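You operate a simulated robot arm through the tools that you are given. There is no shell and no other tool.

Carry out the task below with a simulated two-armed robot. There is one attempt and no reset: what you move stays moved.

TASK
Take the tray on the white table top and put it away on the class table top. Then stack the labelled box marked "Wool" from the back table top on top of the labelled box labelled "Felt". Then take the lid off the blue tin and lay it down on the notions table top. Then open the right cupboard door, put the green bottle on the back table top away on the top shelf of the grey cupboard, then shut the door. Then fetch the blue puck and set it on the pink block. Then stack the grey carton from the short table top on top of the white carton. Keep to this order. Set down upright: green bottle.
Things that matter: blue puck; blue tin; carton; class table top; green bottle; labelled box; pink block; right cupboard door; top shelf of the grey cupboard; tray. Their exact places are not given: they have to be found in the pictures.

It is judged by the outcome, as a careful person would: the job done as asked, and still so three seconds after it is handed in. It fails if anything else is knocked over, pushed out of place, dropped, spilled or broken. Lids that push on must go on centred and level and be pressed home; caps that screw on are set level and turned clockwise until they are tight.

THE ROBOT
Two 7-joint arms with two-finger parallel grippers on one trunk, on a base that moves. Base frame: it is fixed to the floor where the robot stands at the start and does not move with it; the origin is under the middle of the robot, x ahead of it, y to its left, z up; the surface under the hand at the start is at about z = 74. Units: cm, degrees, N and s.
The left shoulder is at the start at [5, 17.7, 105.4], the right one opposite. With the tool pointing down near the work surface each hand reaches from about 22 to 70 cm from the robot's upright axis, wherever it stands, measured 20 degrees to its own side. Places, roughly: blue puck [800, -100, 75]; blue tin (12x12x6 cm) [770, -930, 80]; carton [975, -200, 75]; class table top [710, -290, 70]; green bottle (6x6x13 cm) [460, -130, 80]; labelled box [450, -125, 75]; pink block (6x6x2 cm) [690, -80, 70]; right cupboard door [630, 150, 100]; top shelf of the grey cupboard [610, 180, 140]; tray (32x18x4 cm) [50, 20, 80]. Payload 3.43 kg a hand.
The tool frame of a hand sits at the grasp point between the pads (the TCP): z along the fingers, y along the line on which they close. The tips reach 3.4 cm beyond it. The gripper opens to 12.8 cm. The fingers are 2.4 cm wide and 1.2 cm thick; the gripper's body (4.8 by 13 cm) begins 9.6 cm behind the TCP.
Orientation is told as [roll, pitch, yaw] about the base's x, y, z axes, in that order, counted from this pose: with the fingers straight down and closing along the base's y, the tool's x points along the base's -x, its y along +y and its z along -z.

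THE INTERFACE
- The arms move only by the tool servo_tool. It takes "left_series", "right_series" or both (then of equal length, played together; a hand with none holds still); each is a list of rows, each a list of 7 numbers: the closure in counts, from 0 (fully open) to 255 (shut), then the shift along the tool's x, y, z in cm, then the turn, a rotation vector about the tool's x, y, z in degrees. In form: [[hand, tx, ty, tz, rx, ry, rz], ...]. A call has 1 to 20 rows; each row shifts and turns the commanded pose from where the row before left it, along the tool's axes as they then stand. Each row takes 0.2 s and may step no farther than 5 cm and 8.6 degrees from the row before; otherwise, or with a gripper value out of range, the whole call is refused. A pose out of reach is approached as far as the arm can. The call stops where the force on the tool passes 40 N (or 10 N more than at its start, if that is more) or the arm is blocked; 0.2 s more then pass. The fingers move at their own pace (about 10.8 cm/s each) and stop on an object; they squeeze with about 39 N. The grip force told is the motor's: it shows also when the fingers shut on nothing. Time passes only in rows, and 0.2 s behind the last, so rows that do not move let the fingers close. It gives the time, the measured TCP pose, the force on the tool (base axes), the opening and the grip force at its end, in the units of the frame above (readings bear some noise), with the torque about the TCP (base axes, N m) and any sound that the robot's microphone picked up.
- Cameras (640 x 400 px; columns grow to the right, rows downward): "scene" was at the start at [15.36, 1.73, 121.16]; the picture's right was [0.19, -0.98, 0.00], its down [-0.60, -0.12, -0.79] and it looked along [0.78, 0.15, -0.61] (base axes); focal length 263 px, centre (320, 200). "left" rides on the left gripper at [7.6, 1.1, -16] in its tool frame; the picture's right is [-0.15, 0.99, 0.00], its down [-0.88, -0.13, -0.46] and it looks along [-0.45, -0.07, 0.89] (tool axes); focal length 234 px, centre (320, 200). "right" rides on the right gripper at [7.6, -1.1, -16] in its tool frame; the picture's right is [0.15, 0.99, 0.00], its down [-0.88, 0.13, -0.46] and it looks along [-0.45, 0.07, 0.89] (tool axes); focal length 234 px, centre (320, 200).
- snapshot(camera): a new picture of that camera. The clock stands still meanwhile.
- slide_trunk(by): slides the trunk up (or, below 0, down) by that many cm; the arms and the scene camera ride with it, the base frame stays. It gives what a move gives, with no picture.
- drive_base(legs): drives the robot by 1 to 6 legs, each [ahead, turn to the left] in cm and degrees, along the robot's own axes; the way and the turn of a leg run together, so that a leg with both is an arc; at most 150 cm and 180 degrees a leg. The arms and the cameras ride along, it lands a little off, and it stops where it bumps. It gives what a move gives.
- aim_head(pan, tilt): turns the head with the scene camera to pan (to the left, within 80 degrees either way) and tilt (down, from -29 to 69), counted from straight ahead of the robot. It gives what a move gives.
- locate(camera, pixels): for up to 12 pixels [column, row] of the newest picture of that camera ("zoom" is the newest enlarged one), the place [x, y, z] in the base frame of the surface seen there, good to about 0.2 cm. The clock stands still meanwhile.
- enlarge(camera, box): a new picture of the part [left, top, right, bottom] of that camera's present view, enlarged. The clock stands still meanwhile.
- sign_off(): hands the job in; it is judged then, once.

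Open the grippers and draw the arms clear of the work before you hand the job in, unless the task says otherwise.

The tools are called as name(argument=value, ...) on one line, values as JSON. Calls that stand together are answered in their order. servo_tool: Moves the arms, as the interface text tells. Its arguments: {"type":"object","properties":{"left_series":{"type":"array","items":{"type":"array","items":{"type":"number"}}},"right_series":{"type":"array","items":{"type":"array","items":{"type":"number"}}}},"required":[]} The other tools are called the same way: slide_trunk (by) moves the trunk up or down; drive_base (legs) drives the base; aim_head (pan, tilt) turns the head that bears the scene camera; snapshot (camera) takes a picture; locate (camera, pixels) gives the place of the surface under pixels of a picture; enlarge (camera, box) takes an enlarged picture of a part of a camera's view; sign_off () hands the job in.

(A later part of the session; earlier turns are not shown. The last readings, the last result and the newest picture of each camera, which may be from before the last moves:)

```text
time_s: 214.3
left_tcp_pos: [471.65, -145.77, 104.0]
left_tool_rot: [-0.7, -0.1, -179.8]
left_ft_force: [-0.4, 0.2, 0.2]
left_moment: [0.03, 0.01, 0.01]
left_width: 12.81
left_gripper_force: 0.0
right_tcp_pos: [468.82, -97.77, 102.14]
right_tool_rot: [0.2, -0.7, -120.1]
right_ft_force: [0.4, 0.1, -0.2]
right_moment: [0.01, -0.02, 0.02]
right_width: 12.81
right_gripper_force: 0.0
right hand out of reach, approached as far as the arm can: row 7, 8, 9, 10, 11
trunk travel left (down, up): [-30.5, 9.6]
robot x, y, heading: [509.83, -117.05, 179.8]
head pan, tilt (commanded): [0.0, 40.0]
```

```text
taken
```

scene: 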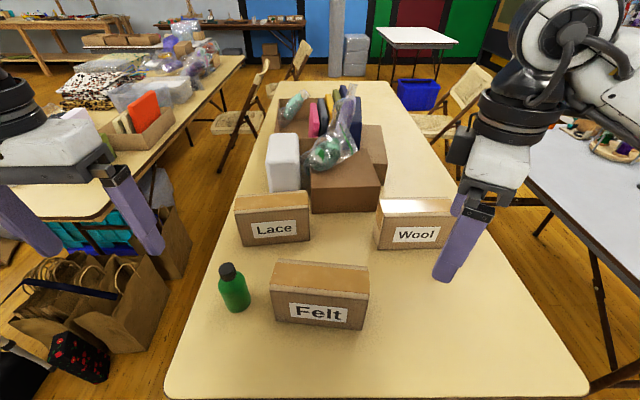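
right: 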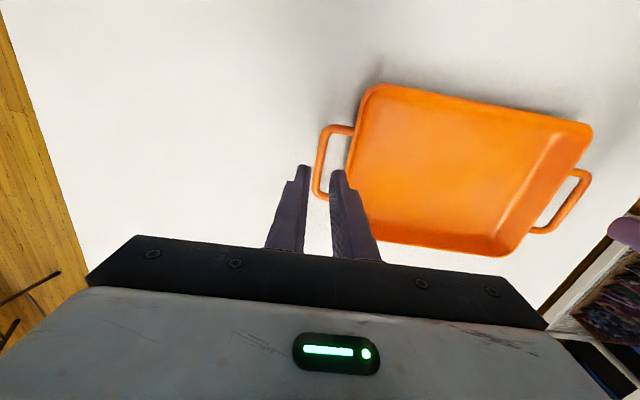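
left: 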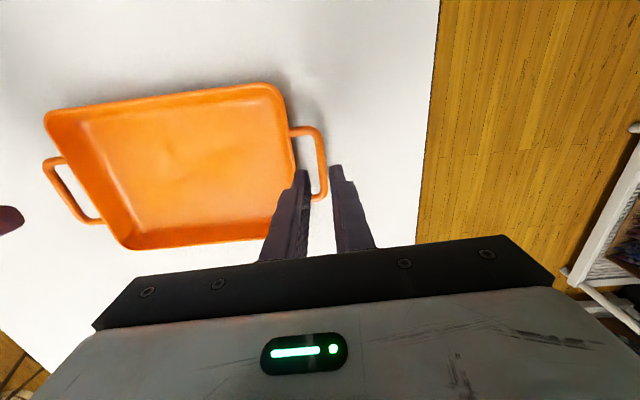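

The right wrist stops at about +60°. I'll turn the other way (clockwise) instead; first 60° back to see where the commanded pose stands.

servo_tool(right_series=[[0, 0, 0, 0, 0, 0, 8.5], [0, 0, 0, 0, 0, 0, 8.5], [0, 0, 0, 0, 0, 0, 8.5], [0, 0, 0, 0, 0, 0, 8.5], [0, 0, 0, 0, 0, 0, 8.5], [0, 0, 0, 0, 0, 0, 8.5], [0, 0, 0, 0, 0, 0, 8.5], [0, 0, 0, 0, 0, 0, 0]])

```text
time_s: 216.1
left_tcp_pos: [471.77, -145.58, 104.17]
left_tool_rot: [-0.6, 0.0, -179.8]
left_ft_force: [-0.6, 0.8, -0.4]
left_moment: [0.0, -0.01, -0.02]
left_width: 12.8
left_gripper_force: 0.2
right_tcp_pos: [468.82, -97.67, 102.26]
right_tool_rot: [0.8, -0.2, -179.7]
right_ft_force: [0.3, 0.5, 0.2]
right_moment: [0.0, 0.0, -0.03]
right_width: 12.79
right_gripper_force: 0.0
trunk travel left (down, up): [-30.5, 9.6]
robot x, y, heading: [509.84, -117.17, 179.8]
head pan, tilt (commanded): [0.0, 40.0]
```

The commanded pose was the measured one. Now at yaw -179.7; I turn clockwise 92°.

servo_tool(right_series=[[0, 0, 0, 0, 0, 0, 8.4], [0, 0, 0, 0, 0, 0, 8.4], [0, 0, 0, 0, 0, 0, 8.4], [0, 0, 0, 0, 0, 0, 8.4], [0, 0, 0, 0, 0, 0, 8.4], [0, 0, 0, 0, 0, 0, 8.4], [0, 0, 0, 0, 0, 0, 8.4], [0, 0, 0, 0, 0, 0, 8.4], [0, 0, 0, 0, 0, 0, 8.4], [0, 0, 0, 0, 0, 0, 8.4], [0, 0, 0, 0, 0, 0, 8.4], [0, 0, 0, 0, 0, 0, 0]])

snapshot(camera="scene")

snapshot(camera="right")

```text
time_s: 218.7
left_tcp_pos: [471.78, -145.62, 104.0]
left_tool_rot: [-0.7, -0.2, -179.9]
left_ft_force: [-0.1, -0.2, -0.4]
left_moment: [-0.01, 0.04, -0.01]
left_width: 12.82
left_gripper_force: 0.0
right_tcp_pos: [468.68, -97.69, 102.29]
right_tool_rot: [0.2, 0.7, 87.9]
right_ft_force: [1.3, 0.3, 0.2]
right_moment: [0.0, -0.04, 0.01]
right_width: 12.81
right_gripper_force: 0.0
trunk travel left (down, up): [-30.5, 9.6]
robot x, y, heading: [509.83, -117.03, 179.6]
head pan, tilt (commanded): [0.0, 40.0]
```

```text
taken
```

scene: 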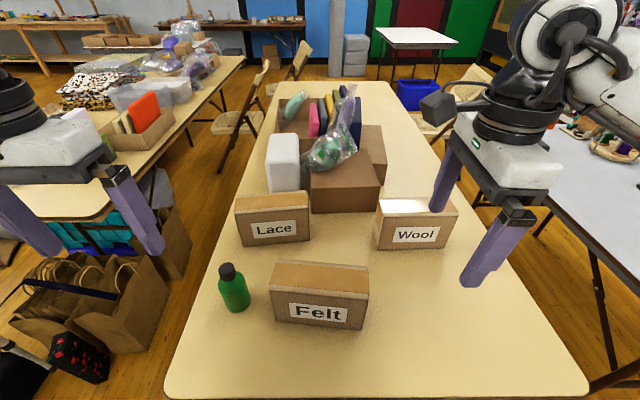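

```text
taken
```

right: 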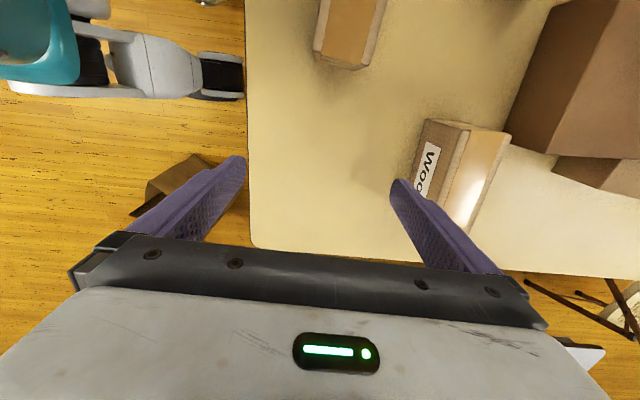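

Yaw is 87.9° now. I locate the Wool box top corners precisely from both views.

enlarge(camera="right", box=[380, 100, 540, 250])

enlarge(camera="scene", box=[260, 180, 480, 340])

```text
2.67 times, centred on (460, 175) of right
```

zoom: 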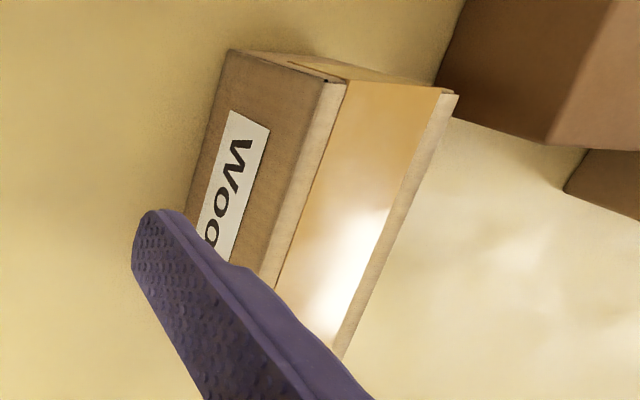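

```text
2.50 times, centred on (370, 260) of scene
```

zoom: 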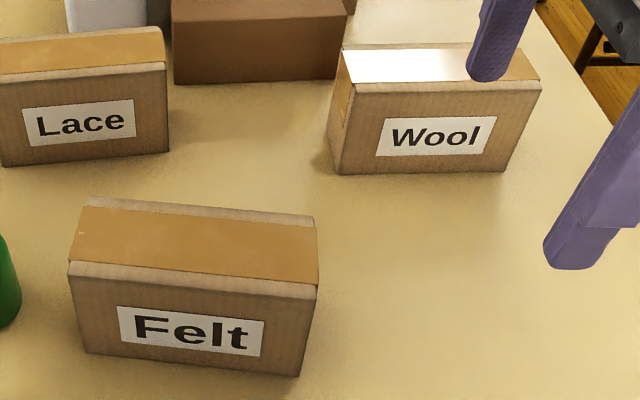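

I locate the corners of Wool and Felt in the zoomed scene picture.

locate(camera="zoom", pixels=[[358, 88], [535, 84], [348, 50], [470, 46], [343, 170], [498, 168], [74, 266], [314, 288], [90, 202], [311, 219], [88, 350], [296, 371]])

```text
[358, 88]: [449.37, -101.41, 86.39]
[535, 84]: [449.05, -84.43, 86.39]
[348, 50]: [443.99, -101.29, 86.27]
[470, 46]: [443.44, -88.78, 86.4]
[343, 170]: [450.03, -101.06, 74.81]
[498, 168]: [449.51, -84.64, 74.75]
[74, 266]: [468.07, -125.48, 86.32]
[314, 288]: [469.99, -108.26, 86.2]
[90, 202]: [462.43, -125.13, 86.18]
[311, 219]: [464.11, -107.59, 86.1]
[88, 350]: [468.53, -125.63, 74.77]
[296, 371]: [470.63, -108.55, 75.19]
```

Wool's centre is (446.7,-92.9), yaw +1.8°; Felt's centre (466.2,-116.6), yaw -6.2°. I move the right hand above Wool with ~10 cm opening.

servo_tool(right_series=[[56, 0, 0, 0, 0, 0, -3.9], [56, -0.92, 3.65, 0, 0, 0, 0], [56, -0.92, 3.65, 0, 0, 0, 0], [56, -0.92, 3.65, 0, 0, 0, 0], [56, -0.92, 3.65, 0, 0, 0, 0], [56, -0.92, 3.65, 0, 0, 0, 0], [56, -0.92, 3.65, 0, 0, 0, 0], [56, 0, 0, 0, 0, 0, 0]])

snapshot(camera="right")

snapshot(camera="scene")

```text
time_s: 220.5
left_tcp_pos: [471.7, -145.53, 104.15]
left_tool_rot: [-0.7, -0.1, -179.8]
left_ft_force: [0.2, 1.0, 0.4]
left_moment: [-0.03, -0.01, 0.02]
left_width: 12.82
left_gripper_force: 0.0
right_tcp_pos: [446.52, -92.8, 102.19]
right_tool_rot: [0.2, 0.7, 92.0]
right_ft_force: [0.4, -0.1, 0.6]
right_moment: [0.02, 0.01, -0.01]
right_width: 9.99
right_gripper_force: 0.1
trunk travel left (down, up): [-30.5, 9.6]
robot x, y, heading: [509.94, -117.06, 179.5]
head pan, tilt (commanded): [0.0, 40.0]
```

```text
taken
```

right: 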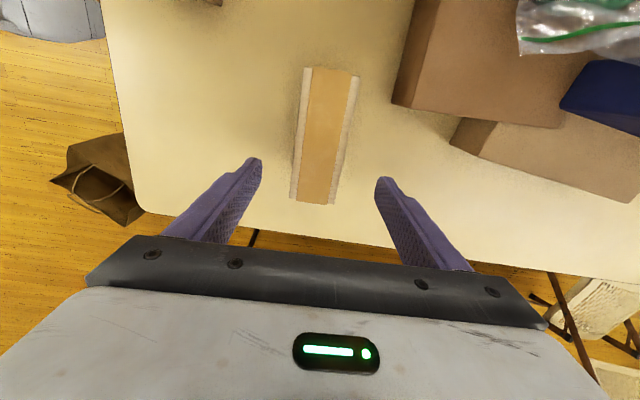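

```text
taken
```

scene: 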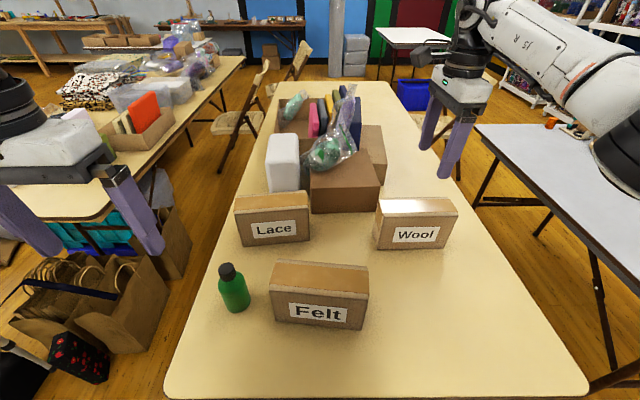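

No reach trouble in this orientation. I check the alignment by locating Wool's top edges in the right-hand picture.

locate(camera="right", pixels=[[305, 75], [355, 80], [294, 195], [334, 200], [300, 137], [350, 137], [326, 137]])

```text
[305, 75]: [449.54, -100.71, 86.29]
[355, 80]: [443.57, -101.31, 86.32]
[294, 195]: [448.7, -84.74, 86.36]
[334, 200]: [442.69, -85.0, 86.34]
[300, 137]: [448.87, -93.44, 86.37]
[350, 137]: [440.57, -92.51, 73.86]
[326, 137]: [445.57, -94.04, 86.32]
```

Wool centre ≈ (446.3,-92.9), yaw ≈2.5°. I trim by 0.25 cm and 0.6°, and descend to TCP z≈81.5.

servo_tool(right_series=[[56, 0, 0.25, 3, 0, 0, -0.6], [56, 0, 0, 3, 0, 0, 0], [56, 0, 0, 3, 0, 0, 0], [56, 0, 0, 3, 0, 0, 0], [56, 0, 0, 2, 0, 0, 0], [56, 0, 0, 0, 0, 0, 0]])

snapshot(camera="right")

```text
time_s: 221.9
left_tcp_pos: [471.85, -145.6, 104.04]
left_tool_rot: [-0.7, -0.1, -179.9]
left_ft_force: [0.9, -0.3, -0.8]
left_moment: [-0.04, 0.02, 0.03]
left_width: 12.79
left_gripper_force: 0.0
right_tcp_pos: [446.64, -93.01, 88.29]
right_tool_rot: [0.3, 0.8, 92.5]
right_ft_force: [-0.3, -0.2, -0.1]
right_moment: [0.02, -0.01, 0.0]
right_width: 9.95
right_gripper_force: 0.1
trunk travel left (down, up): [-30.5, 9.6]
robot x, y, heading: [510.26, -117.07, 179.7]
head pan, tilt (commanded): [0.0, 40.0]
```

```text
taken
```

right: 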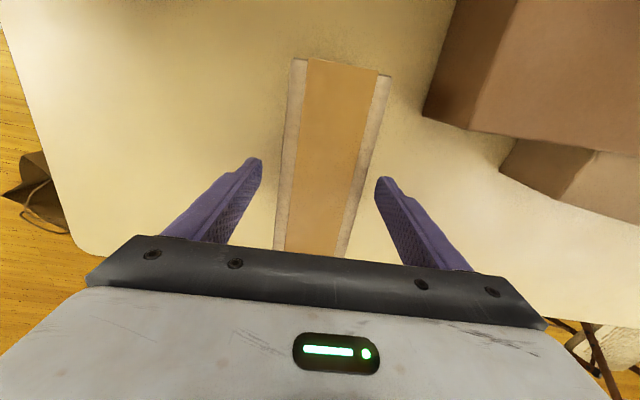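

The box sits between the fingers. I descend the last 6.8 cm and close.

servo_tool(right_series=[[56, 0, 0.1, 2, 0, 0, 0], [56, 0, 0, 2, 0, 0, 0], [56, 0, 0, 2, 0, 0, 0], [56, 0, 0, 0.8, 0, 0, 0], [56, 0, 0, 0, 0, 0, 0], [200, 0, 0, 0, 0, 0, 0], [255, 0, 0, 0, 0, 0, 0], [255, 0, 0, 0, 0, 0, 0], [255, 0, 0, 0, 0, 0, 0]])

snapshot(camera="scene")

```text
time_s: 223.9
left_tcp_pos: [471.73, -145.6, 104.04]
left_tool_rot: [-0.7, -0.1, -179.8]
left_ft_force: [0.4, 0.0, -0.1]
left_moment: [0.0, -0.02, 0.01]
left_width: 12.82
left_gripper_force: 0.0
right_tcp_pos: [446.23, -93.28, 81.34]
right_tool_rot: [0.3, 0.9, 92.5]
right_ft_force: [0.7, 0.5, -1.2]
right_moment: [0.07, -0.14, -0.04]
right_width: 7.02
right_gripper_force: 38.6
trunk travel left (down, up): [-30.5, 9.6]
robot x, y, heading: [509.98, -117.19, 179.8]
head pan, tilt (commanded): [0.0, 40.0]
```

```text
taken
```

scene: 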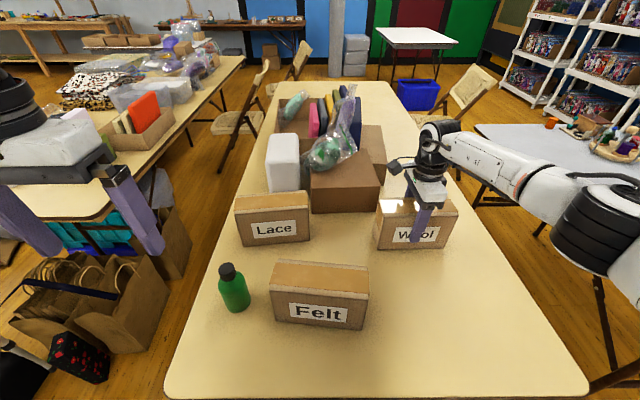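

Wool is gripped (width 7.0). I lift 17 cm first.

servo_tool(right_series=[[255, 0, 0, -1.5, 0, 0, 0], [255, 0, 0, -2.5, 0, 0, 0], [255, 0, 0, -3, 0, 0, 0], [255, 0, 0, -3.5, 0, 0, 0], [255, 0, 0, -3.5, 0, 0, 0], [255, 0, 0, -3, 0, 0, 0], [255, 0, 0, 0, 0, 0, 0]])

servo_tool(right_series=[[255, 3.07, -2.36, 0, 0, 0, 1.0], [255, 3.07, -2.36, 0, 0, 0, 1.0], [255, 3.07, -2.36, 0, 0, 0, 1.0], [255, 3.07, -2.36, 0, 0, 0, 1.0], [255, 3.07, -2.36, 0, 0, 0, 1.0], [255, 3.07, -2.36, 0, 0, 0, 1.0], [255, 3.07, -2.36, 0, 0, 0, 1.0], [255, 3.07, -2.36, 0, 0, 0, 1.7], [255, 0, 0, 0, 0, 0, 0]])

snapshot(camera="scene")

snapshot(camera="right")

```text
time_s: 225.5
left_tcp_pos: [471.7, -145.53, 104.08]
left_tool_rot: [-0.7, -0.1, -179.8]
left_ft_force: [0.4, 0.2, 0.2]
left_moment: [0.0, 0.01, 0.0]
left_width: 12.8
left_gripper_force: 0.0
right_tcp_pos: [446.16, -92.96, 98.42]
right_tool_rot: [0.1, 0.8, 92.5]
right_ft_force: [0.7, -0.3, -3.9]
right_moment: [-0.03, 0.01, 0.04]
right_width: 7.02
right_gripper_force: 38.9
trunk travel left (down, up): [-30.5, 9.6]
robot x, y, heading: [510.13, -117.33, 179.9]
head pan, tilt (commanded): [0.0, 40.0]
```

```text
time_s: 227.5
left_tcp_pos: [471.75, -145.59, 104.1]
left_tool_rot: [-0.6, -0.1, -179.8]
left_ft_force: [-0.2, -0.4, 0.4]
left_moment: [0.01, 0.0, -0.02]
left_width: 12.81
left_gripper_force: 0.2
right_tcp_pos: [464.68, -117.72, 98.72]
right_tool_rot: [0.1, 0.8, 83.8]
right_ft_force: [0.0, 0.8, -3.2]
right_moment: [0.0, -0.05, -0.03]
right_width: 7.02
right_gripper_force: 39.2
trunk travel left (down, up): [-30.5, 9.6]
robot x, y, heading: [509.97, -117.23, 179.8]
head pan, tilt (commanded): [0.0, 40.0]
```

```text
taken
```

scene: 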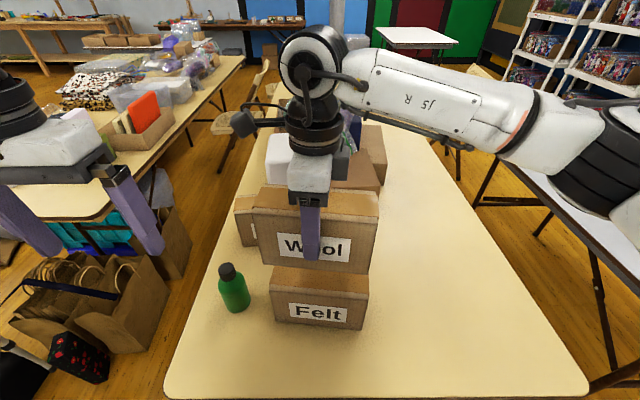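

```text
taken
```

right: 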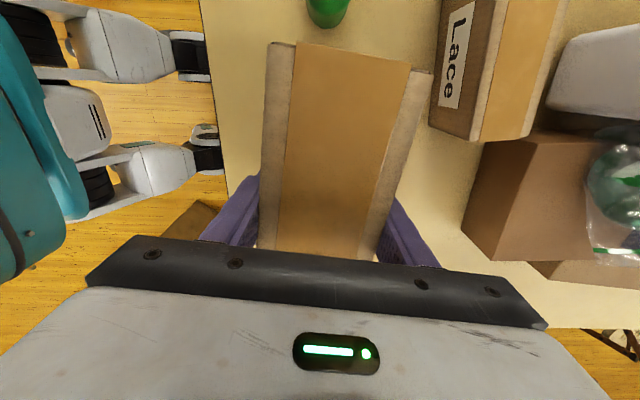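

The right-hand camera also shows my own base feet at (190,55) and (200,145); I locate them for the base footprint, and both boxes' edges in the scene picture.

locate(camera="right", pixels=[[208, 60], [180, 80], [220, 150], [215, 172], [130, 160], [80, 40], [30, 200], [60, 90], [110, 200], [10, 30]])

enlarge(camera="scene", box=[220, 170, 420, 340])

```text
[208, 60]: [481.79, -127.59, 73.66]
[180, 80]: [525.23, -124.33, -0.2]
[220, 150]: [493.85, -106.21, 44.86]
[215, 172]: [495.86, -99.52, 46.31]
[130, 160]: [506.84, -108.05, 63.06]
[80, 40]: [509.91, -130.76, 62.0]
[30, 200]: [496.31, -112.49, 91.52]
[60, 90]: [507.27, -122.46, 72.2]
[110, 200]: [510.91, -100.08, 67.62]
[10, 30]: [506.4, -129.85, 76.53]
```

```text
2.35 times, centred on (320, 255) of scene
```

zoom: 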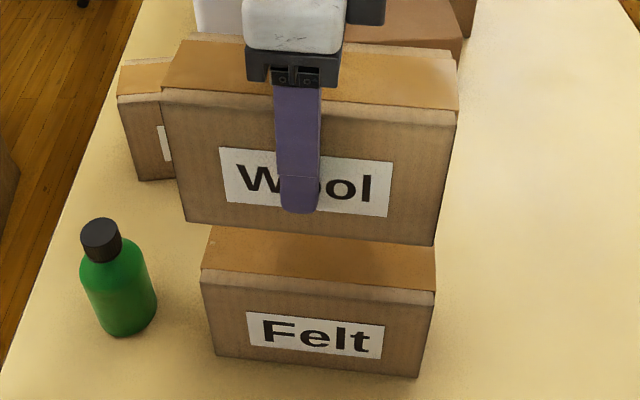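

I shift the hand to the planned point and then compare box edges.

servo_tool(right_series=[[255, -0.9, -1.41, 0, 0, 0, 0], [255, 0, 0, 0, 0, 0, 0]])

enlarge(camera="scene", box=[220, 170, 420, 340])

locate(camera="zoom", pixels=[[195, 222], [430, 246], [172, 95], [458, 112], [180, 60], [440, 75], [206, 272], [430, 294], [216, 350], [418, 374], [320, 300], [350, 240]])

```text
time_s: 228.1
left_tcp_pos: [471.75, -145.45, 103.98]
left_tool_rot: [-0.6, -0.1, -179.7]
left_ft_force: [-0.9, 0.1, 0.1]
left_moment: [0.0, 0.02, -0.01]
left_width: 12.8
left_gripper_force: 0.1
right_tcp_pos: [466.26, -117.04, 98.66]
right_tool_rot: [0.1, 0.8, 83.9]
right_ft_force: [0.3, 0.9, -3.9]
right_moment: [0.0, 0.01, 0.0]
right_width: 7.0
right_gripper_force: 38.6
trunk travel left (down, up): [-30.5, 9.6]
robot x, y, heading: [510.24, -117.06, 179.6]
head pan, tilt (commanded): [0.0, 40.0]
```

```text
2.35 times, centred on (320, 255) of scene
```

zoom: 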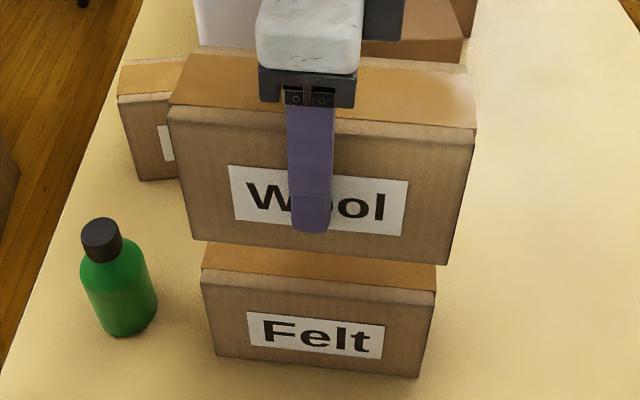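

```text
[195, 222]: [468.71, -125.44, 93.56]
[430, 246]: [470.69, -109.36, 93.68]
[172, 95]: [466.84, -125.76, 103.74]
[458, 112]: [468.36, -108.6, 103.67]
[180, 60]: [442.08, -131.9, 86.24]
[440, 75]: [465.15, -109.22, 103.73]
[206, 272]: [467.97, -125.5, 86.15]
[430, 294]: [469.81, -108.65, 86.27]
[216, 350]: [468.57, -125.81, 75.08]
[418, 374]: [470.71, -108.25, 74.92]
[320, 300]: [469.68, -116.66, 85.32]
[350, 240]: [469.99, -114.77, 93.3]
```

Front faces match in x and yaw. I check the side ends (y) of both boxes.

locate(camera="zoom", pixels=[[191, 225], [194, 235], [449, 255], [446, 262], [203, 280], [206, 300], [434, 300], [432, 315], [451, 245], [189, 215]])

```text
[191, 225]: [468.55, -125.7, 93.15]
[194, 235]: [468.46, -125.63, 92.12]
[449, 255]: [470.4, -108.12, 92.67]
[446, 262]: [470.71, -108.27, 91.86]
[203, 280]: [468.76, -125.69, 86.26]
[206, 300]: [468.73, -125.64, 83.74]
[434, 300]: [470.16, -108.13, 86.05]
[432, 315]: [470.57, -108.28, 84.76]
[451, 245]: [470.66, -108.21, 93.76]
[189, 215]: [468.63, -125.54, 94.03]
```

They are aligned within about 1 mm. I lower 4.6 cm, then feel for contact in small steps.

servo_tool(right_series=[[255, 0, 0, 1.5, 0, 0, 0], [255, 0, 0, 1.5, 0, 0, 0], [255, 0, 0, 1.0, 0, 0, 0], [255, 0, 0, 0.6, 0, 0, 0], [255, 0, 0, 0, 0, 0, 0]])

servo_tool(right_series=[[255, 0, 0, 0.15, 0, 0, 0], [255, 0, 0, 0.1, 0, 0, 0], [255, 0, 0, 0, 0, 0, 0]])

```text
time_s: 229.3
left_tcp_pos: [471.87, -145.67, 104.04]
left_tool_rot: [-0.7, -0.1, -179.7]
left_ft_force: [-0.1, -0.2, 0.4]
left_moment: [0.01, 0.0, -0.02]
left_width: 12.82
left_gripper_force: 0.1
right_tcp_pos: [466.3, -117.06, 94.05]
right_tool_rot: [0.0, 0.8, 83.8]
right_ft_force: [-0.3, 0.0, -3.8]
right_moment: [-0.01, 0.03, 0.02]
right_width: 6.98
right_gripper_force: 39.1
trunk travel left (down, up): [-30.5, 9.6]
robot x, y, heading: [509.91, -116.78, 179.6]
head pan, tilt (commanded): [0.0, 40.0]
```

```text
time_s: 230.1
left_tcp_pos: [471.8, -145.63, 104.04]
left_tool_rot: [-0.6, -0.2, -179.8]
left_ft_force: [-0.4, 0.4, 0.2]
left_moment: [-0.01, -0.01, 0.01]
left_width: 12.78
left_gripper_force: 0.0
right_tcp_pos: [466.32, -117.13, 93.8]
right_tool_rot: [0.0, 0.8, 83.9]
right_ft_force: [-0.6, 0.0, -4.0]
right_moment: [-0.04, 0.03, -0.03]
right_width: 6.99
right_gripper_force: 38.9
trunk travel left (down, up): [-30.5, 9.6]
robot x, y, heading: [510.1, -116.87, 179.7]
head pan, tilt (commanded): [0.0, 40.0]
```

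Not yet in contact (Fz still -4). I continue in 1 mm steps.

servo_tool(right_series=[[255, 0, 0, 0.1, 0, 0, 0], [255, 0, 0, 0.1, 0, 0, 0], [255, 0, 0, 0, 0, 0, 0]])

enlarge(camera="scene", box=[220, 170, 420, 340])

```text
time_s: 230.9
left_tcp_pos: [471.81, -145.61, 104.08]
left_tool_rot: [-0.7, -0.2, -179.8]
left_ft_force: [-0.5, -0.6, 0.0]
left_moment: [0.0, -0.01, -0.03]
left_width: 12.78
left_gripper_force: 0.1
right_tcp_pos: [466.26, -117.13, 93.77]
right_tool_rot: [0.3, 1.0, 83.9]
right_ft_force: [-0.4, 0.1, 7.6]
right_moment: [0.65, -0.34, 0.04]
right_width: 7.0
right_gripper_force: 39.0
trunk travel left (down, up): [-30.5, 9.6]
robot x, y, heading: [510.23, -117.06, 179.5]
head pan, tilt (commanded): [0.0, 40.0]
```

```text
2.35 times, centred on (320, 255) of scene
```

zoom: 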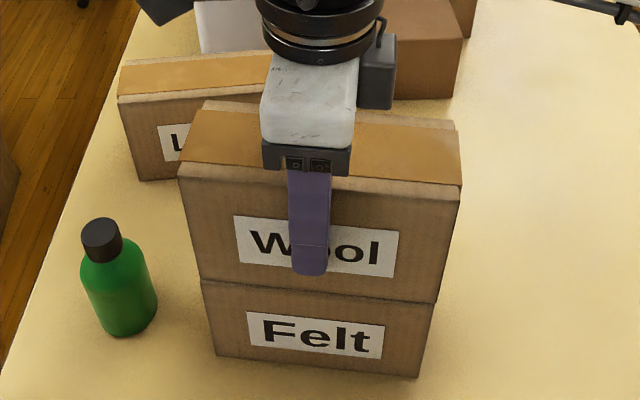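

Contact (+7.6 N), perfectly aligned. I open slowly and lift the hand straight up.

servo_tool(right_series=[[110, 0, 0, 0, 0, 0, 0], [90, 0, 0, 0, 0, 0, 0], [70, 0, 0, 0, 0, 0, 0], [60, 0, 0, 0, 0, 0, 0], [60, 0, 0, -1.5, 0, 0, 0], [60, 0, 0, -3, 0, 0, 0], [60, 0, 0, -4, 0, 0, 0], [60, 0, 0, -4, 0, 0, 0]])

snapshot(camera="scene")

```text
time_s: 232.7
left_tcp_pos: [471.81, -145.65, 104.01]
left_tool_rot: [-0.7, -0.1, -179.8]
left_ft_force: [0.6, -0.6, 0.1]
left_moment: [0.01, -0.03, 0.0]
left_width: 12.79
left_gripper_force: 0.1
right_tcp_pos: [466.26, -117.17, 106.08]
right_tool_rot: [0.1, 0.8, 83.8]
right_ft_force: [-0.5, 0.1, 1.1]
right_moment: [-0.02, -0.03, -0.04]
right_width: 9.79
right_gripper_force: 0.1
trunk travel left (down, up): [-30.5, 9.6]
robot x, y, heading: [509.72, -117.0, 179.6]
head pan, tilt (commanded): [0.0, 40.0]
```

```text
taken
```

scene: 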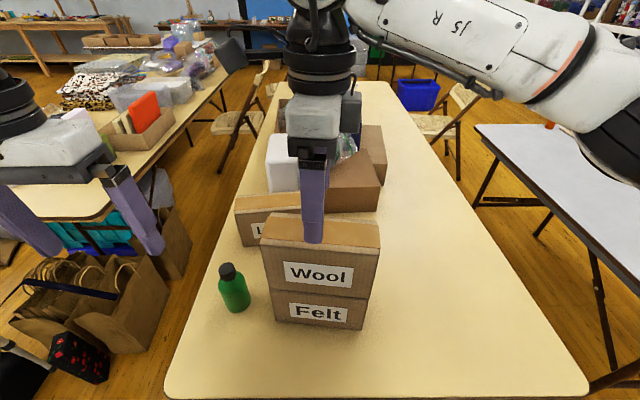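

Stack is complete: Wool on Felt. I raise the hand, move it to my right and turn it back to the neutral yaw.

servo_tool(right_series=[[60, 0, 0, -3, 0, 0, 0], [60, -3, 0, -2, 0, 0, 0], [60, -4, -1, 0, 0, 0, 0], [60, -4, -1, 0, 0, 0, 0], [60, -4, -1, 0, 0, 0, 0], [0, 0, 0, 0, 0, 0, -8.4], [0, 0, 0, 0, 0, 0, -8.4], [0, 0, 0, 0, 0, 0, -8.4], [0, 0, 0, 0, 0, 0, -8.4], [0, 0, 0, 0, 0, 0, -8.4], [0, 0, 0, 0, 0, 0, -8.4], [0, 0, 0, 0, 0, 0, -8.4], [0, 0, 0, 0, 0, 0, -8.4], [0, 0, 0, 0, 0, 0, -8.4], [0, 0, 0, 0, 0, 0, -8.4], [0, 0, 0, 0, 0, 0, -8.4], [0, 0, 0, 0, 0, 0, 0]])

drive_base(legs=[[-110, 0]])

aim_head(pan=70, tilt=15)

snapshot(camera="scene")

```text
time_s: 236.3
left_tcp_pos: [471.79, -145.64, 104.05]
left_tool_rot: [-0.7, -0.2, -179.8]
left_ft_force: [0.3, -0.1, -0.2]
left_moment: [0.0, -0.01, 0.03]
left_width: 12.78
left_gripper_force: 0.1
right_tcp_pos: [470.96, -102.22, 111.02]
right_tool_rot: [0.9, -0.2, 176.4]
right_ft_force: [0.2, -0.1, -0.4]
right_moment: [-0.01, 0.01, 0.0]
right_width: 12.82
right_gripper_force: 0.0
trunk travel left (down, up): [-30.5, 9.6]
robot x, y, heading: [509.75, -116.9, 179.9]
head pan, tilt (commanded): [0.0, 40.0]
```

```text
time_s: 242.0
left_tcp_pos: [584.24, -145.72, 104.18]
left_tool_rot: [-0.7, -0.1, -178.7]
left_ft_force: [0.0, -0.7, -0.3]
left_moment: [0.03, -0.02, -0.03]
left_width: 12.79
left_gripper_force: 0.1
right_tcp_pos: [582.5, -102.43, 110.94]
right_tool_rot: [0.8, -0.2, 177.4]
right_ft_force: [-0.2, -0.6, 0.1]
right_moment: [0.0, 0.04, 0.01]
right_width: 12.79
right_gripper_force: 0.1
trunk travel left (down, up): [-30.5, 9.6]
robot x, y, heading: [621.87, -116.48, -179.1]
head pan, tilt (commanded): [0.0, 40.0]
```

```text
time_s: 243.4
left_tcp_pos: [584.18, -145.74, 104.16]
left_tool_rot: [-0.8, 0.0, -178.8]
left_ft_force: [0.6, 0.7, -0.2]
left_moment: [-0.02, -0.02, 0.02]
left_width: 12.8
left_gripper_force: 0.1
right_tcp_pos: [582.49, -102.38, 110.92]
right_tool_rot: [0.8, -0.2, 177.4]
right_ft_force: [0.5, 0.9, 0.5]
right_moment: [0.0, 0.01, 0.0]
right_width: 12.8
right_gripper_force: 0.0
trunk travel left (down, up): [-30.5, 9.6]
robot x, y, heading: [621.84, -116.74, -179.4]
head pan, tilt (commanded): [70.0, 15.0]
```

```text
taken
```

scene: 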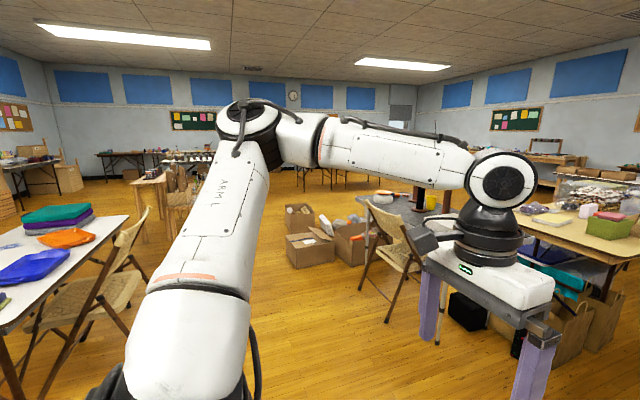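

I look further left to check the clothes rack pole beside the class table before driving south.

aim_head(pan=80, tilt=30)

drive_base(legs=[[0, 50]])

aim_head(pan=50, tilt=25)

snapshot(camera="scene")

```text
time_s: 244.2
left_tcp_pos: [584.22, -145.79, 104.03]
left_tool_rot: [-0.7, -0.2, -178.6]
left_ft_force: [0.5, 0.0, 0.2]
left_moment: [-0.03, 0.01, 0.01]
left_width: 12.8
left_gripper_force: 0.1
right_tcp_pos: [582.52, -102.45, 110.94]
right_tool_rot: [0.9, -0.1, 177.5]
right_ft_force: [0.1, -0.2, -0.6]
right_moment: [0.03, 0.0, 0.03]
right_width: 12.78
right_gripper_force: 0.1
trunk travel left (down, up): [-30.5, 9.6]
robot x, y, heading: [621.99, -116.35, -179.0]
head pan, tilt (commanded): [80.0, 30.0]
```

```text
time_s: 246.8
left_tcp_pos: [620.67, -164.09, 104.09]
left_tool_rot: [-0.7, -0.1, -128.2]
left_ft_force: [0.8, -0.7, 0.1]
left_moment: [0.03, 0.02, 0.01]
left_width: 12.8
left_gripper_force: 0.1
right_tcp_pos: [586.06, -137.94, 110.93]
right_tool_rot: [0.7, -0.2, -132.1]
right_ft_force: [0.6, 0.9, -1.0]
right_moment: [-0.03, -0.01, -0.01]
right_width: 12.79
right_gripper_force: 0.0
trunk travel left (down, up): [-30.5, 9.6]
robot x, y, heading: [621.98, -116.43, -128.3]
head pan, tilt (commanded): [80.0, 30.0]
```

```text
time_s: 247.8
left_tcp_pos: [620.61, -164.03, 104.05]
left_tool_rot: [-0.7, 0.0, -128.1]
left_ft_force: [-0.2, -0.2, -0.1]
left_moment: [-0.01, 0.0, 0.01]
left_width: 12.8
left_gripper_force: 0.1
right_tcp_pos: [586.0, -137.86, 111.05]
right_tool_rot: [0.8, -0.2, -132.0]
right_ft_force: [0.3, 0.8, -1.6]
right_moment: [-0.02, 0.01, -0.01]
right_width: 12.79
right_gripper_force: 0.0
trunk travel left (down, up): [-30.5, 9.6]
robot x, y, heading: [621.66, -115.97, -128.4]
head pan, tilt (commanded): [50.0, 25.0]
```

```text
taken
```

scene: 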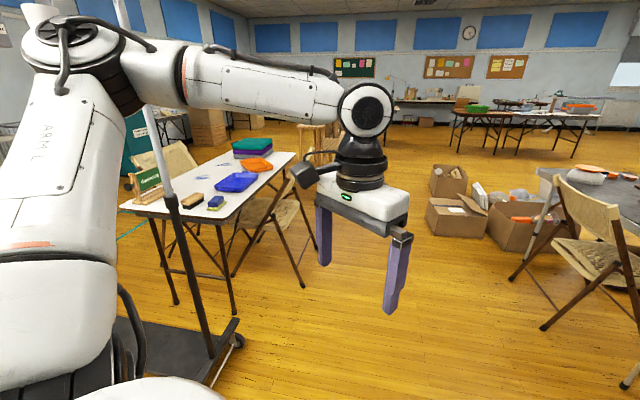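

The rack pole stands at (175,200), with a wheeled foot at (238,340). I locate it.

locate(camera="scene", pixels=[[172, 200], [205, 330], [238, 345], [215, 385], [160, 120], [125, 210], [235, 310], [305, 285], [140, 330]])

```text
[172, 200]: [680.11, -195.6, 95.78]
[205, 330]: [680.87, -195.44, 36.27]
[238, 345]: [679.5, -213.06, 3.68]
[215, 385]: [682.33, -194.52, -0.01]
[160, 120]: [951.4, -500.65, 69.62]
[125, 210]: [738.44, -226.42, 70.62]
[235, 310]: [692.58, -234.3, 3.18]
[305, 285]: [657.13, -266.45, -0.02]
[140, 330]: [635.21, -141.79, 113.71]
```

Pole at (680,-195). I turn left 34.5° to heading -94° and drive south about 445 cm along the corridor I came by.

drive_base(legs=[[0, 34.5], [140, 0]])

drive_base(legs=[[120, 0]])

aim_head(pan=0, tilt=20)

snapshot(camera="scene")

```text
time_s: 256.5
left_tcp_pos: [635.0, -298.71, 104.14]
left_tool_rot: [-0.7, -0.1, -95.2]
left_ft_force: [-1.1, 0.1, -0.6]
left_moment: [0.0, -0.03, 0.0]
left_width: 12.8
left_gripper_force: 0.1
right_tcp_pos: [591.78, -295.28, 110.92]
right_tool_rot: [0.9, -0.2, -99.2]
right_ft_force: [0.4, 0.5, -0.3]
right_moment: [0.03, -0.01, -0.02]
right_width: 12.79
right_gripper_force: 0.0
trunk travel left (down, up): [-30.5, 9.6]
robot x, y, heading: [610.28, -257.81, -95.8]
head pan, tilt (commanded): [50.0, 25.0]
```

```text
time_s: 262.6
left_tcp_pos: [621.13, -419.03, 104.1]
left_tool_rot: [-0.6, -0.1, -96.4]
left_ft_force: [0.3, -0.2, 0.2]
left_moment: [0.04, -0.02, -0.01]
left_width: 12.76
left_gripper_force: 0.0
right_tcp_pos: [577.98, -414.79, 111.0]
right_tool_rot: [0.8, -0.3, -100.3]
right_ft_force: [-0.1, 0.2, 0.9]
right_moment: [0.01, -0.01, -0.02]
right_width: 12.8
right_gripper_force: 0.0
trunk travel left (down, up): [-30.5, 9.6]
robot x, y, heading: [597.04, -377.69, -96.7]
head pan, tilt (commanded): [50.0, 25.0]
```

```text
time_s: 263.8
left_tcp_pos: [621.22, -418.96, 104.05]
left_tool_rot: [-0.7, -0.1, -96.5]
left_ft_force: [0.1, 0.5, 0.2]
left_moment: [0.0, 0.01, -0.02]
left_width: 12.82
left_gripper_force: 0.1
right_tcp_pos: [578.0, -414.85, 110.92]
right_tool_rot: [0.8, -0.2, -100.4]
right_ft_force: [0.3, -0.5, -0.6]
right_moment: [0.03, 0.0, -0.03]
right_width: 12.8
right_gripper_force: 0.2
trunk travel left (down, up): [-30.5, 9.6]
robot x, y, heading: [597.16, -377.47, -97.0]
head pan, tilt (commanded): [0.0, 20.0]
```

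```text
taken
```

scene: 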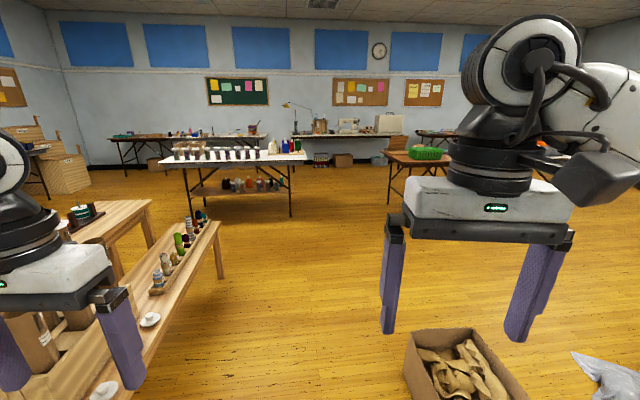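

I zoom in on the tables ahead to find the blue tin and obstacles.

enlarge(camera="scene", box=[80, 90, 400, 240])

locate(camera="zoom", pixels=[[75, 90], [350, 85], [170, 140], [450, 130], [420, 255], [230, 250], [90, 145], [330, 150], [480, 100], [620, 150], [200, 85], [390, 200]])

```text
2.00 times, centred on (240, 165) of scene
```

zoom: 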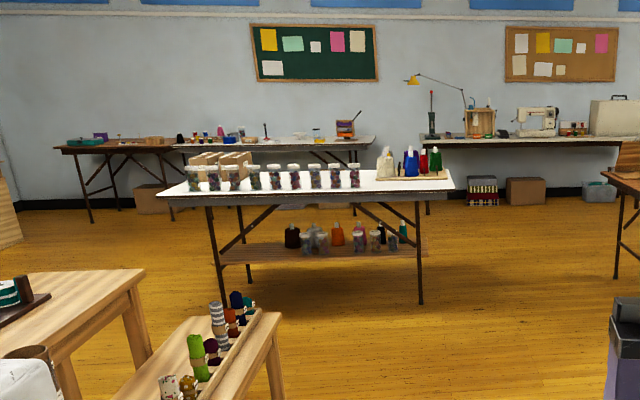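

```text
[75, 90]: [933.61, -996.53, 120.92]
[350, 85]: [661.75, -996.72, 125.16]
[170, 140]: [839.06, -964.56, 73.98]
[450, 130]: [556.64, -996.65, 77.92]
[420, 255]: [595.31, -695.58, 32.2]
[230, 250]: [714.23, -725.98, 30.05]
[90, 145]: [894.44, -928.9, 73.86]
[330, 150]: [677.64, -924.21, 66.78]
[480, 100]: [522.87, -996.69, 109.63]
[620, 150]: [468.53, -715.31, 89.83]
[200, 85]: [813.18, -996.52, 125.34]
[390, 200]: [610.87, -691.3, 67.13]
```

Table G (jars) spans x≈590–725 at y -691…-755; the tin's table is along the far wall (y≈-925…-990). I drive around G's right end: to (590,-560), (530,-680), (530,-830).

drive_base(legs=[[0, 6], [92, 0], [92, 0], [0, -26], [130, 0]])

aim_head(pan=15, tilt=20)

snapshot(camera="scene")

```text
time_s: 280.9
left_tcp_pos: [545.05, -721.87, 104.14]
left_tool_rot: [-0.7, -0.2, -116.2]
left_ft_force: [0.4, -0.1, -0.2]
left_moment: [0.0, -0.01, 0.01]
left_width: 12.8
left_gripper_force: 0.1
right_tcp_pos: [505.83, -703.42, 110.79]
right_tool_rot: [0.8, -0.2, -120.1]
right_ft_force: [0.5, 0.2, -1.0]
right_moment: [0.01, 0.0, 0.01]
right_width: 12.82
right_gripper_force: 0.1
trunk travel left (down, up): [-30.5, 9.6]
robot x, y, heading: [536.37, -674.93, -116.5]
head pan, tilt (commanded): [0.0, 20.0]
```

```text
time_s: 281.7
left_tcp_pos: [545.19, -721.91, 104.13]
left_tool_rot: [-0.7, -0.1, -116.3]
left_ft_force: [-0.1, -0.2, -1.1]
left_moment: [0.0, -0.01, -0.01]
left_width: 12.8
left_gripper_force: 0.1
right_tcp_pos: [505.9, -703.4, 110.88]
right_tool_rot: [0.8, -0.3, -120.1]
right_ft_force: [-1.1, 0.8, -0.1]
right_moment: [0.02, -0.01, 0.02]
right_width: 12.8
right_gripper_force: 0.1
trunk travel left (down, up): [-30.5, 9.6]
robot x, y, heading: [536.37, -675.08, -116.7]
head pan, tilt (commanded): [15.0, 20.0]
```

```text
taken
```

scene: 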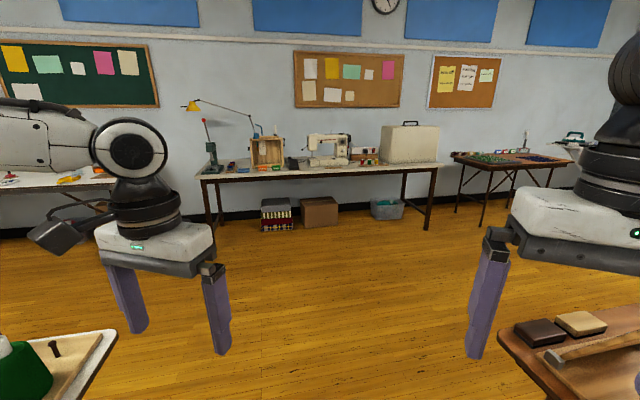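

I continue through the gap: turn left 28°, ahead 145 cm, then turn left toward +x and look at the tin's table.

drive_base(legs=[[0, 27], [145, 0], [0, 60]])

aim_head(pan=-15, tilt=20)

snapshot(camera="scene")

enlarge(camera="scene", box=[200, 100, 440, 250])

```text
time_s: 292.9
left_tcp_pos: [585.58, -816.44, 103.9]
left_tool_rot: [-0.8, -0.1, -30.0]
left_ft_force: [0.0, 0.0, 0.2]
left_moment: [0.01, 0.0, 0.01]
left_width: 12.81
left_gripper_force: 0.1
right_tcp_pos: [564.45, -854.38, 110.99]
right_tool_rot: [0.9, -0.1, -34.0]
right_ft_force: [-1.4, 0.1, -0.1]
right_moment: [-0.01, 0.03, 0.0]
right_width: 12.79
right_gripper_force: 0.1
trunk travel left (down, up): [-30.5, 9.6]
robot x, y, heading: [538.07, -821.64, -30.5]
head pan, tilt (commanded): [15.0, 20.0]
```

```text
time_s: 293.9
left_tcp_pos: [585.48, -816.68, 104.08]
left_tool_rot: [-0.6, -0.1, -30.0]
left_ft_force: [-0.3, 0.1, 0.3]
left_moment: [-0.02, 0.0, -0.02]
left_width: 12.8
left_gripper_force: 0.2
right_tcp_pos: [564.39, -854.39, 110.95]
right_tool_rot: [0.8, -0.3, -33.9]
right_ft_force: [-0.2, 0.7, -0.8]
right_moment: [-0.02, -0.03, 0.02]
right_width: 12.78
right_gripper_force: 0.1
trunk travel left (down, up): [-30.5, 9.6]
robot x, y, heading: [538.16, -822.35, -30.7]
head pan, tilt (commanded): [-15.0, 20.0]
```

```text
taken
```

scene: 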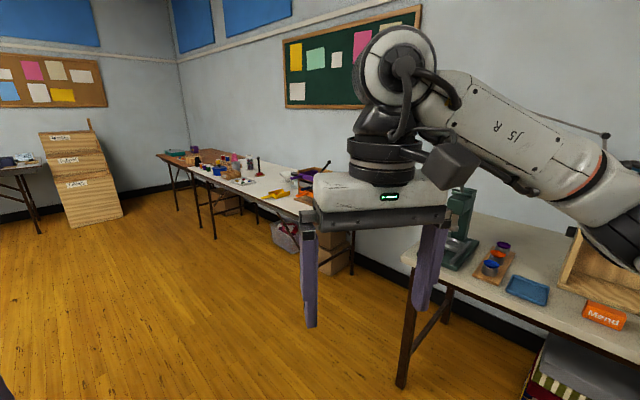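

```text
2.67 times, centred on (320, 175) of scene
```

zoom: 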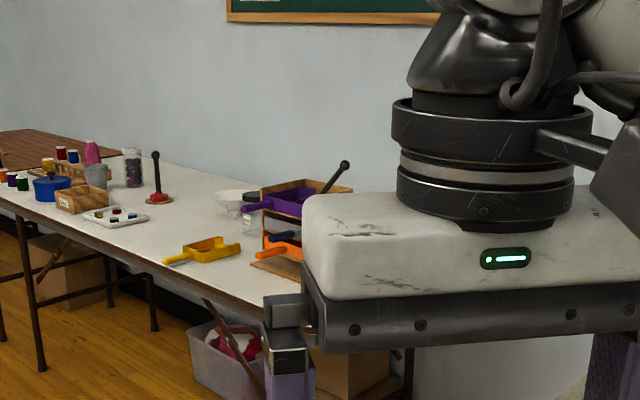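

A round blue tin with a knob appears at zoom (52,187). I locate it and the neighbouring things.

locate(camera="zoom", pixels=[[52, 180], [52, 192], [40, 190], [68, 186], [20, 210], [150, 265], [85, 205], [110, 215], [135, 175], [157, 200], [200, 250], [95, 180]])

```text
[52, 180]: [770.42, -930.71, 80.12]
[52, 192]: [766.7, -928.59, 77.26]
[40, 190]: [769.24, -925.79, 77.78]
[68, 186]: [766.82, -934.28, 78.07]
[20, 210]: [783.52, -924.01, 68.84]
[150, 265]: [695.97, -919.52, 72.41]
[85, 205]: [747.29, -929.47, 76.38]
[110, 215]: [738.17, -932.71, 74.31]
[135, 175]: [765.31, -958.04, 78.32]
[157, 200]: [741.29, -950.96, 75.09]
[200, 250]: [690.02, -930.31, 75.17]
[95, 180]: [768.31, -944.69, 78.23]
```

The tin is at about (771,-931), table edge y≈-921. I drive to about (772,-878) and turn to face the table.

drive_base(legs=[[0, 17], [120, 0], [118, 0], [0, -76]])

aim_head(pan=0, tilt=40)

snapshot(camera="scene")

```text
time_s: 309.8
left_tcp_pos: [799.41, -912.54, 103.99]
left_tool_rot: [-0.7, -0.1, -88.5]
left_ft_force: [-0.3, -0.1, -0.7]
left_moment: [0.01, 0.01, 0.02]
left_width: 12.8
left_gripper_force: 0.0
right_tcp_pos: [756.26, -914.37, 111.0]
right_tool_rot: [0.8, -0.2, -92.3]
right_ft_force: [0.5, 0.6, 0.3]
right_moment: [-0.03, -0.02, 0.01]
right_width: 12.81
right_gripper_force: 0.1
trunk travel left (down, up): [-30.5, 9.6]
robot x, y, heading: [769.67, -875.31, -88.9]
head pan, tilt (commanded): [-15.0, 20.0]
```

```text
time_s: 310.6
left_tcp_pos: [799.44, -912.54, 104.11]
left_tool_rot: [-0.6, -0.1, -88.4]
left_ft_force: [0.1, -0.6, 0.4]
left_moment: [-0.01, 0.06, -0.01]
left_width: 12.79
left_gripper_force: 0.0
right_tcp_pos: [756.07, -914.48, 111.1]
right_tool_rot: [0.8, -0.2, -92.4]
right_ft_force: [-0.9, 0.0, 0.5]
right_moment: [0.01, 0.01, 0.0]
right_width: 12.8
right_gripper_force: 0.1
trunk travel left (down, up): [-30.5, 9.6]
robot x, y, heading: [770.01, -875.2, -89.1]
head pan, tilt (commanded): [0.0, 40.0]
```

```text
taken
```

scene: 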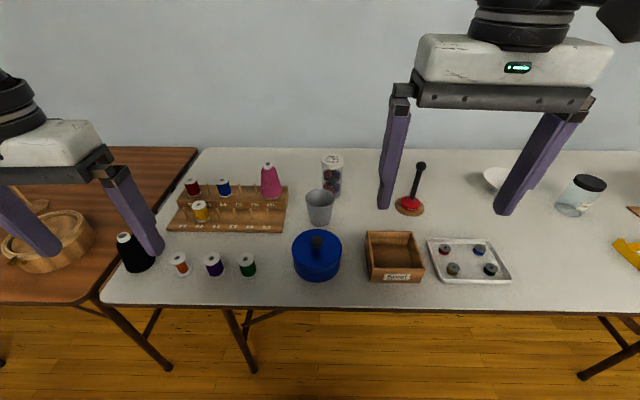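

The blue tin with a dark knob is at (317,255). I zoom in.

enlarge(camera="scene", box=[240, 200, 400, 300])

locate(camera="zoom", pixels=[[308, 165], [308, 180], [308, 152], [215, 185], [403, 185], [308, 240], [308, 275], [308, 310], [230, 270], [390, 270], [308, 140], [500, 340]])

```text
4.00 times, centred on (320, 250) of scene
```

zoom: 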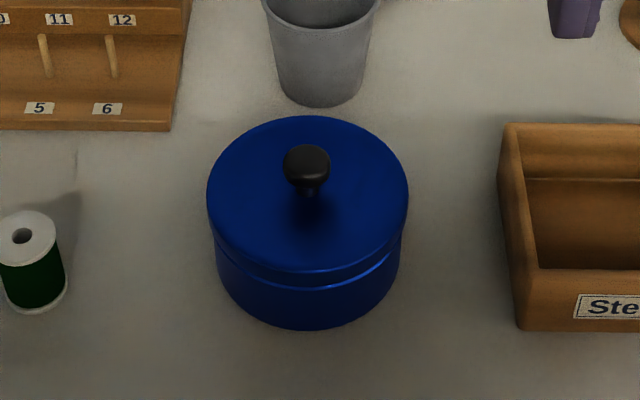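

```text
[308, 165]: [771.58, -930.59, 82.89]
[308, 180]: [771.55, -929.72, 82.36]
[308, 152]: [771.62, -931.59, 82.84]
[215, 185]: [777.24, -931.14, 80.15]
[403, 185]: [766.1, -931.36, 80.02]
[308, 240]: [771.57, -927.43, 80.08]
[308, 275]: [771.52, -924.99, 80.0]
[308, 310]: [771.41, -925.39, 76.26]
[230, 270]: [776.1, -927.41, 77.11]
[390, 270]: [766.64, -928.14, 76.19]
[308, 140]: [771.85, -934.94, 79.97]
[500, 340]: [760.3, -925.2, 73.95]
```

The knob is at (771.6,-930.6), top z≈83, lid top z=80. I look for a free place for the lid around (475,216), and elsewhere.

locate(camera="scene", pixels=[[475, 216], [435, 216], [515, 216], [475, 202], [470, 240], [410, 207], [425, 210], [497, 185], [430, 240], [560, 210], [540, 260], [545, 295]])

aim_head(pan=-35, tilt=40)

snapshot(camera="scene")

```text
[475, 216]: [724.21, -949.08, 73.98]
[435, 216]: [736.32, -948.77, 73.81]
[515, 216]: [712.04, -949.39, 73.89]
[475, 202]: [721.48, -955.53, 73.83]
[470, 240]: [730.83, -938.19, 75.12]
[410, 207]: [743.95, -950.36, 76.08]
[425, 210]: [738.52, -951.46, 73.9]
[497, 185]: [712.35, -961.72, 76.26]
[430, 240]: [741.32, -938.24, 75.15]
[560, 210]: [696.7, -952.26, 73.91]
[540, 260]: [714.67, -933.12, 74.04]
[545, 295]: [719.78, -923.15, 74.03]
```

```text
time_s: 311.6
left_tcp_pos: [799.45, -912.51, 104.06]
left_tool_rot: [-0.7, -0.1, -88.5]
left_ft_force: [0.7, -0.8, 0.5]
left_moment: [0.02, -0.01, 0.0]
left_width: 12.8
left_gripper_force: 0.1
right_tcp_pos: [756.15, -914.47, 111.03]
right_tool_rot: [0.8, -0.2, -92.5]
right_ft_force: [-0.2, 1.4, 0.5]
right_moment: [0.04, -0.04, -0.03]
right_width: 12.81
right_gripper_force: 0.1
trunk travel left (down, up): [-30.5, 9.6]
robot x, y, heading: [770.24, -874.94, -89.0]
head pan, tilt (commanded): [-35.0, 40.0]
```

```text
taken
```

scene: 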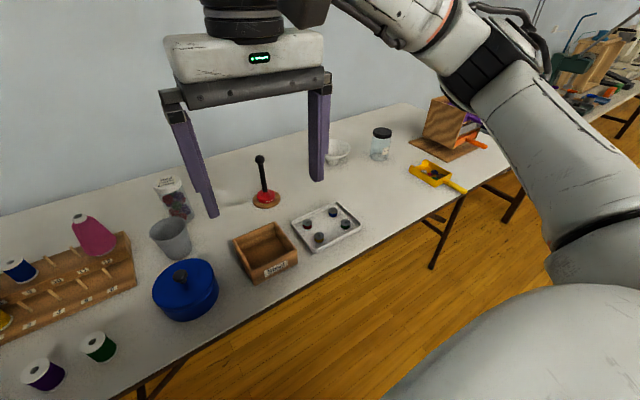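

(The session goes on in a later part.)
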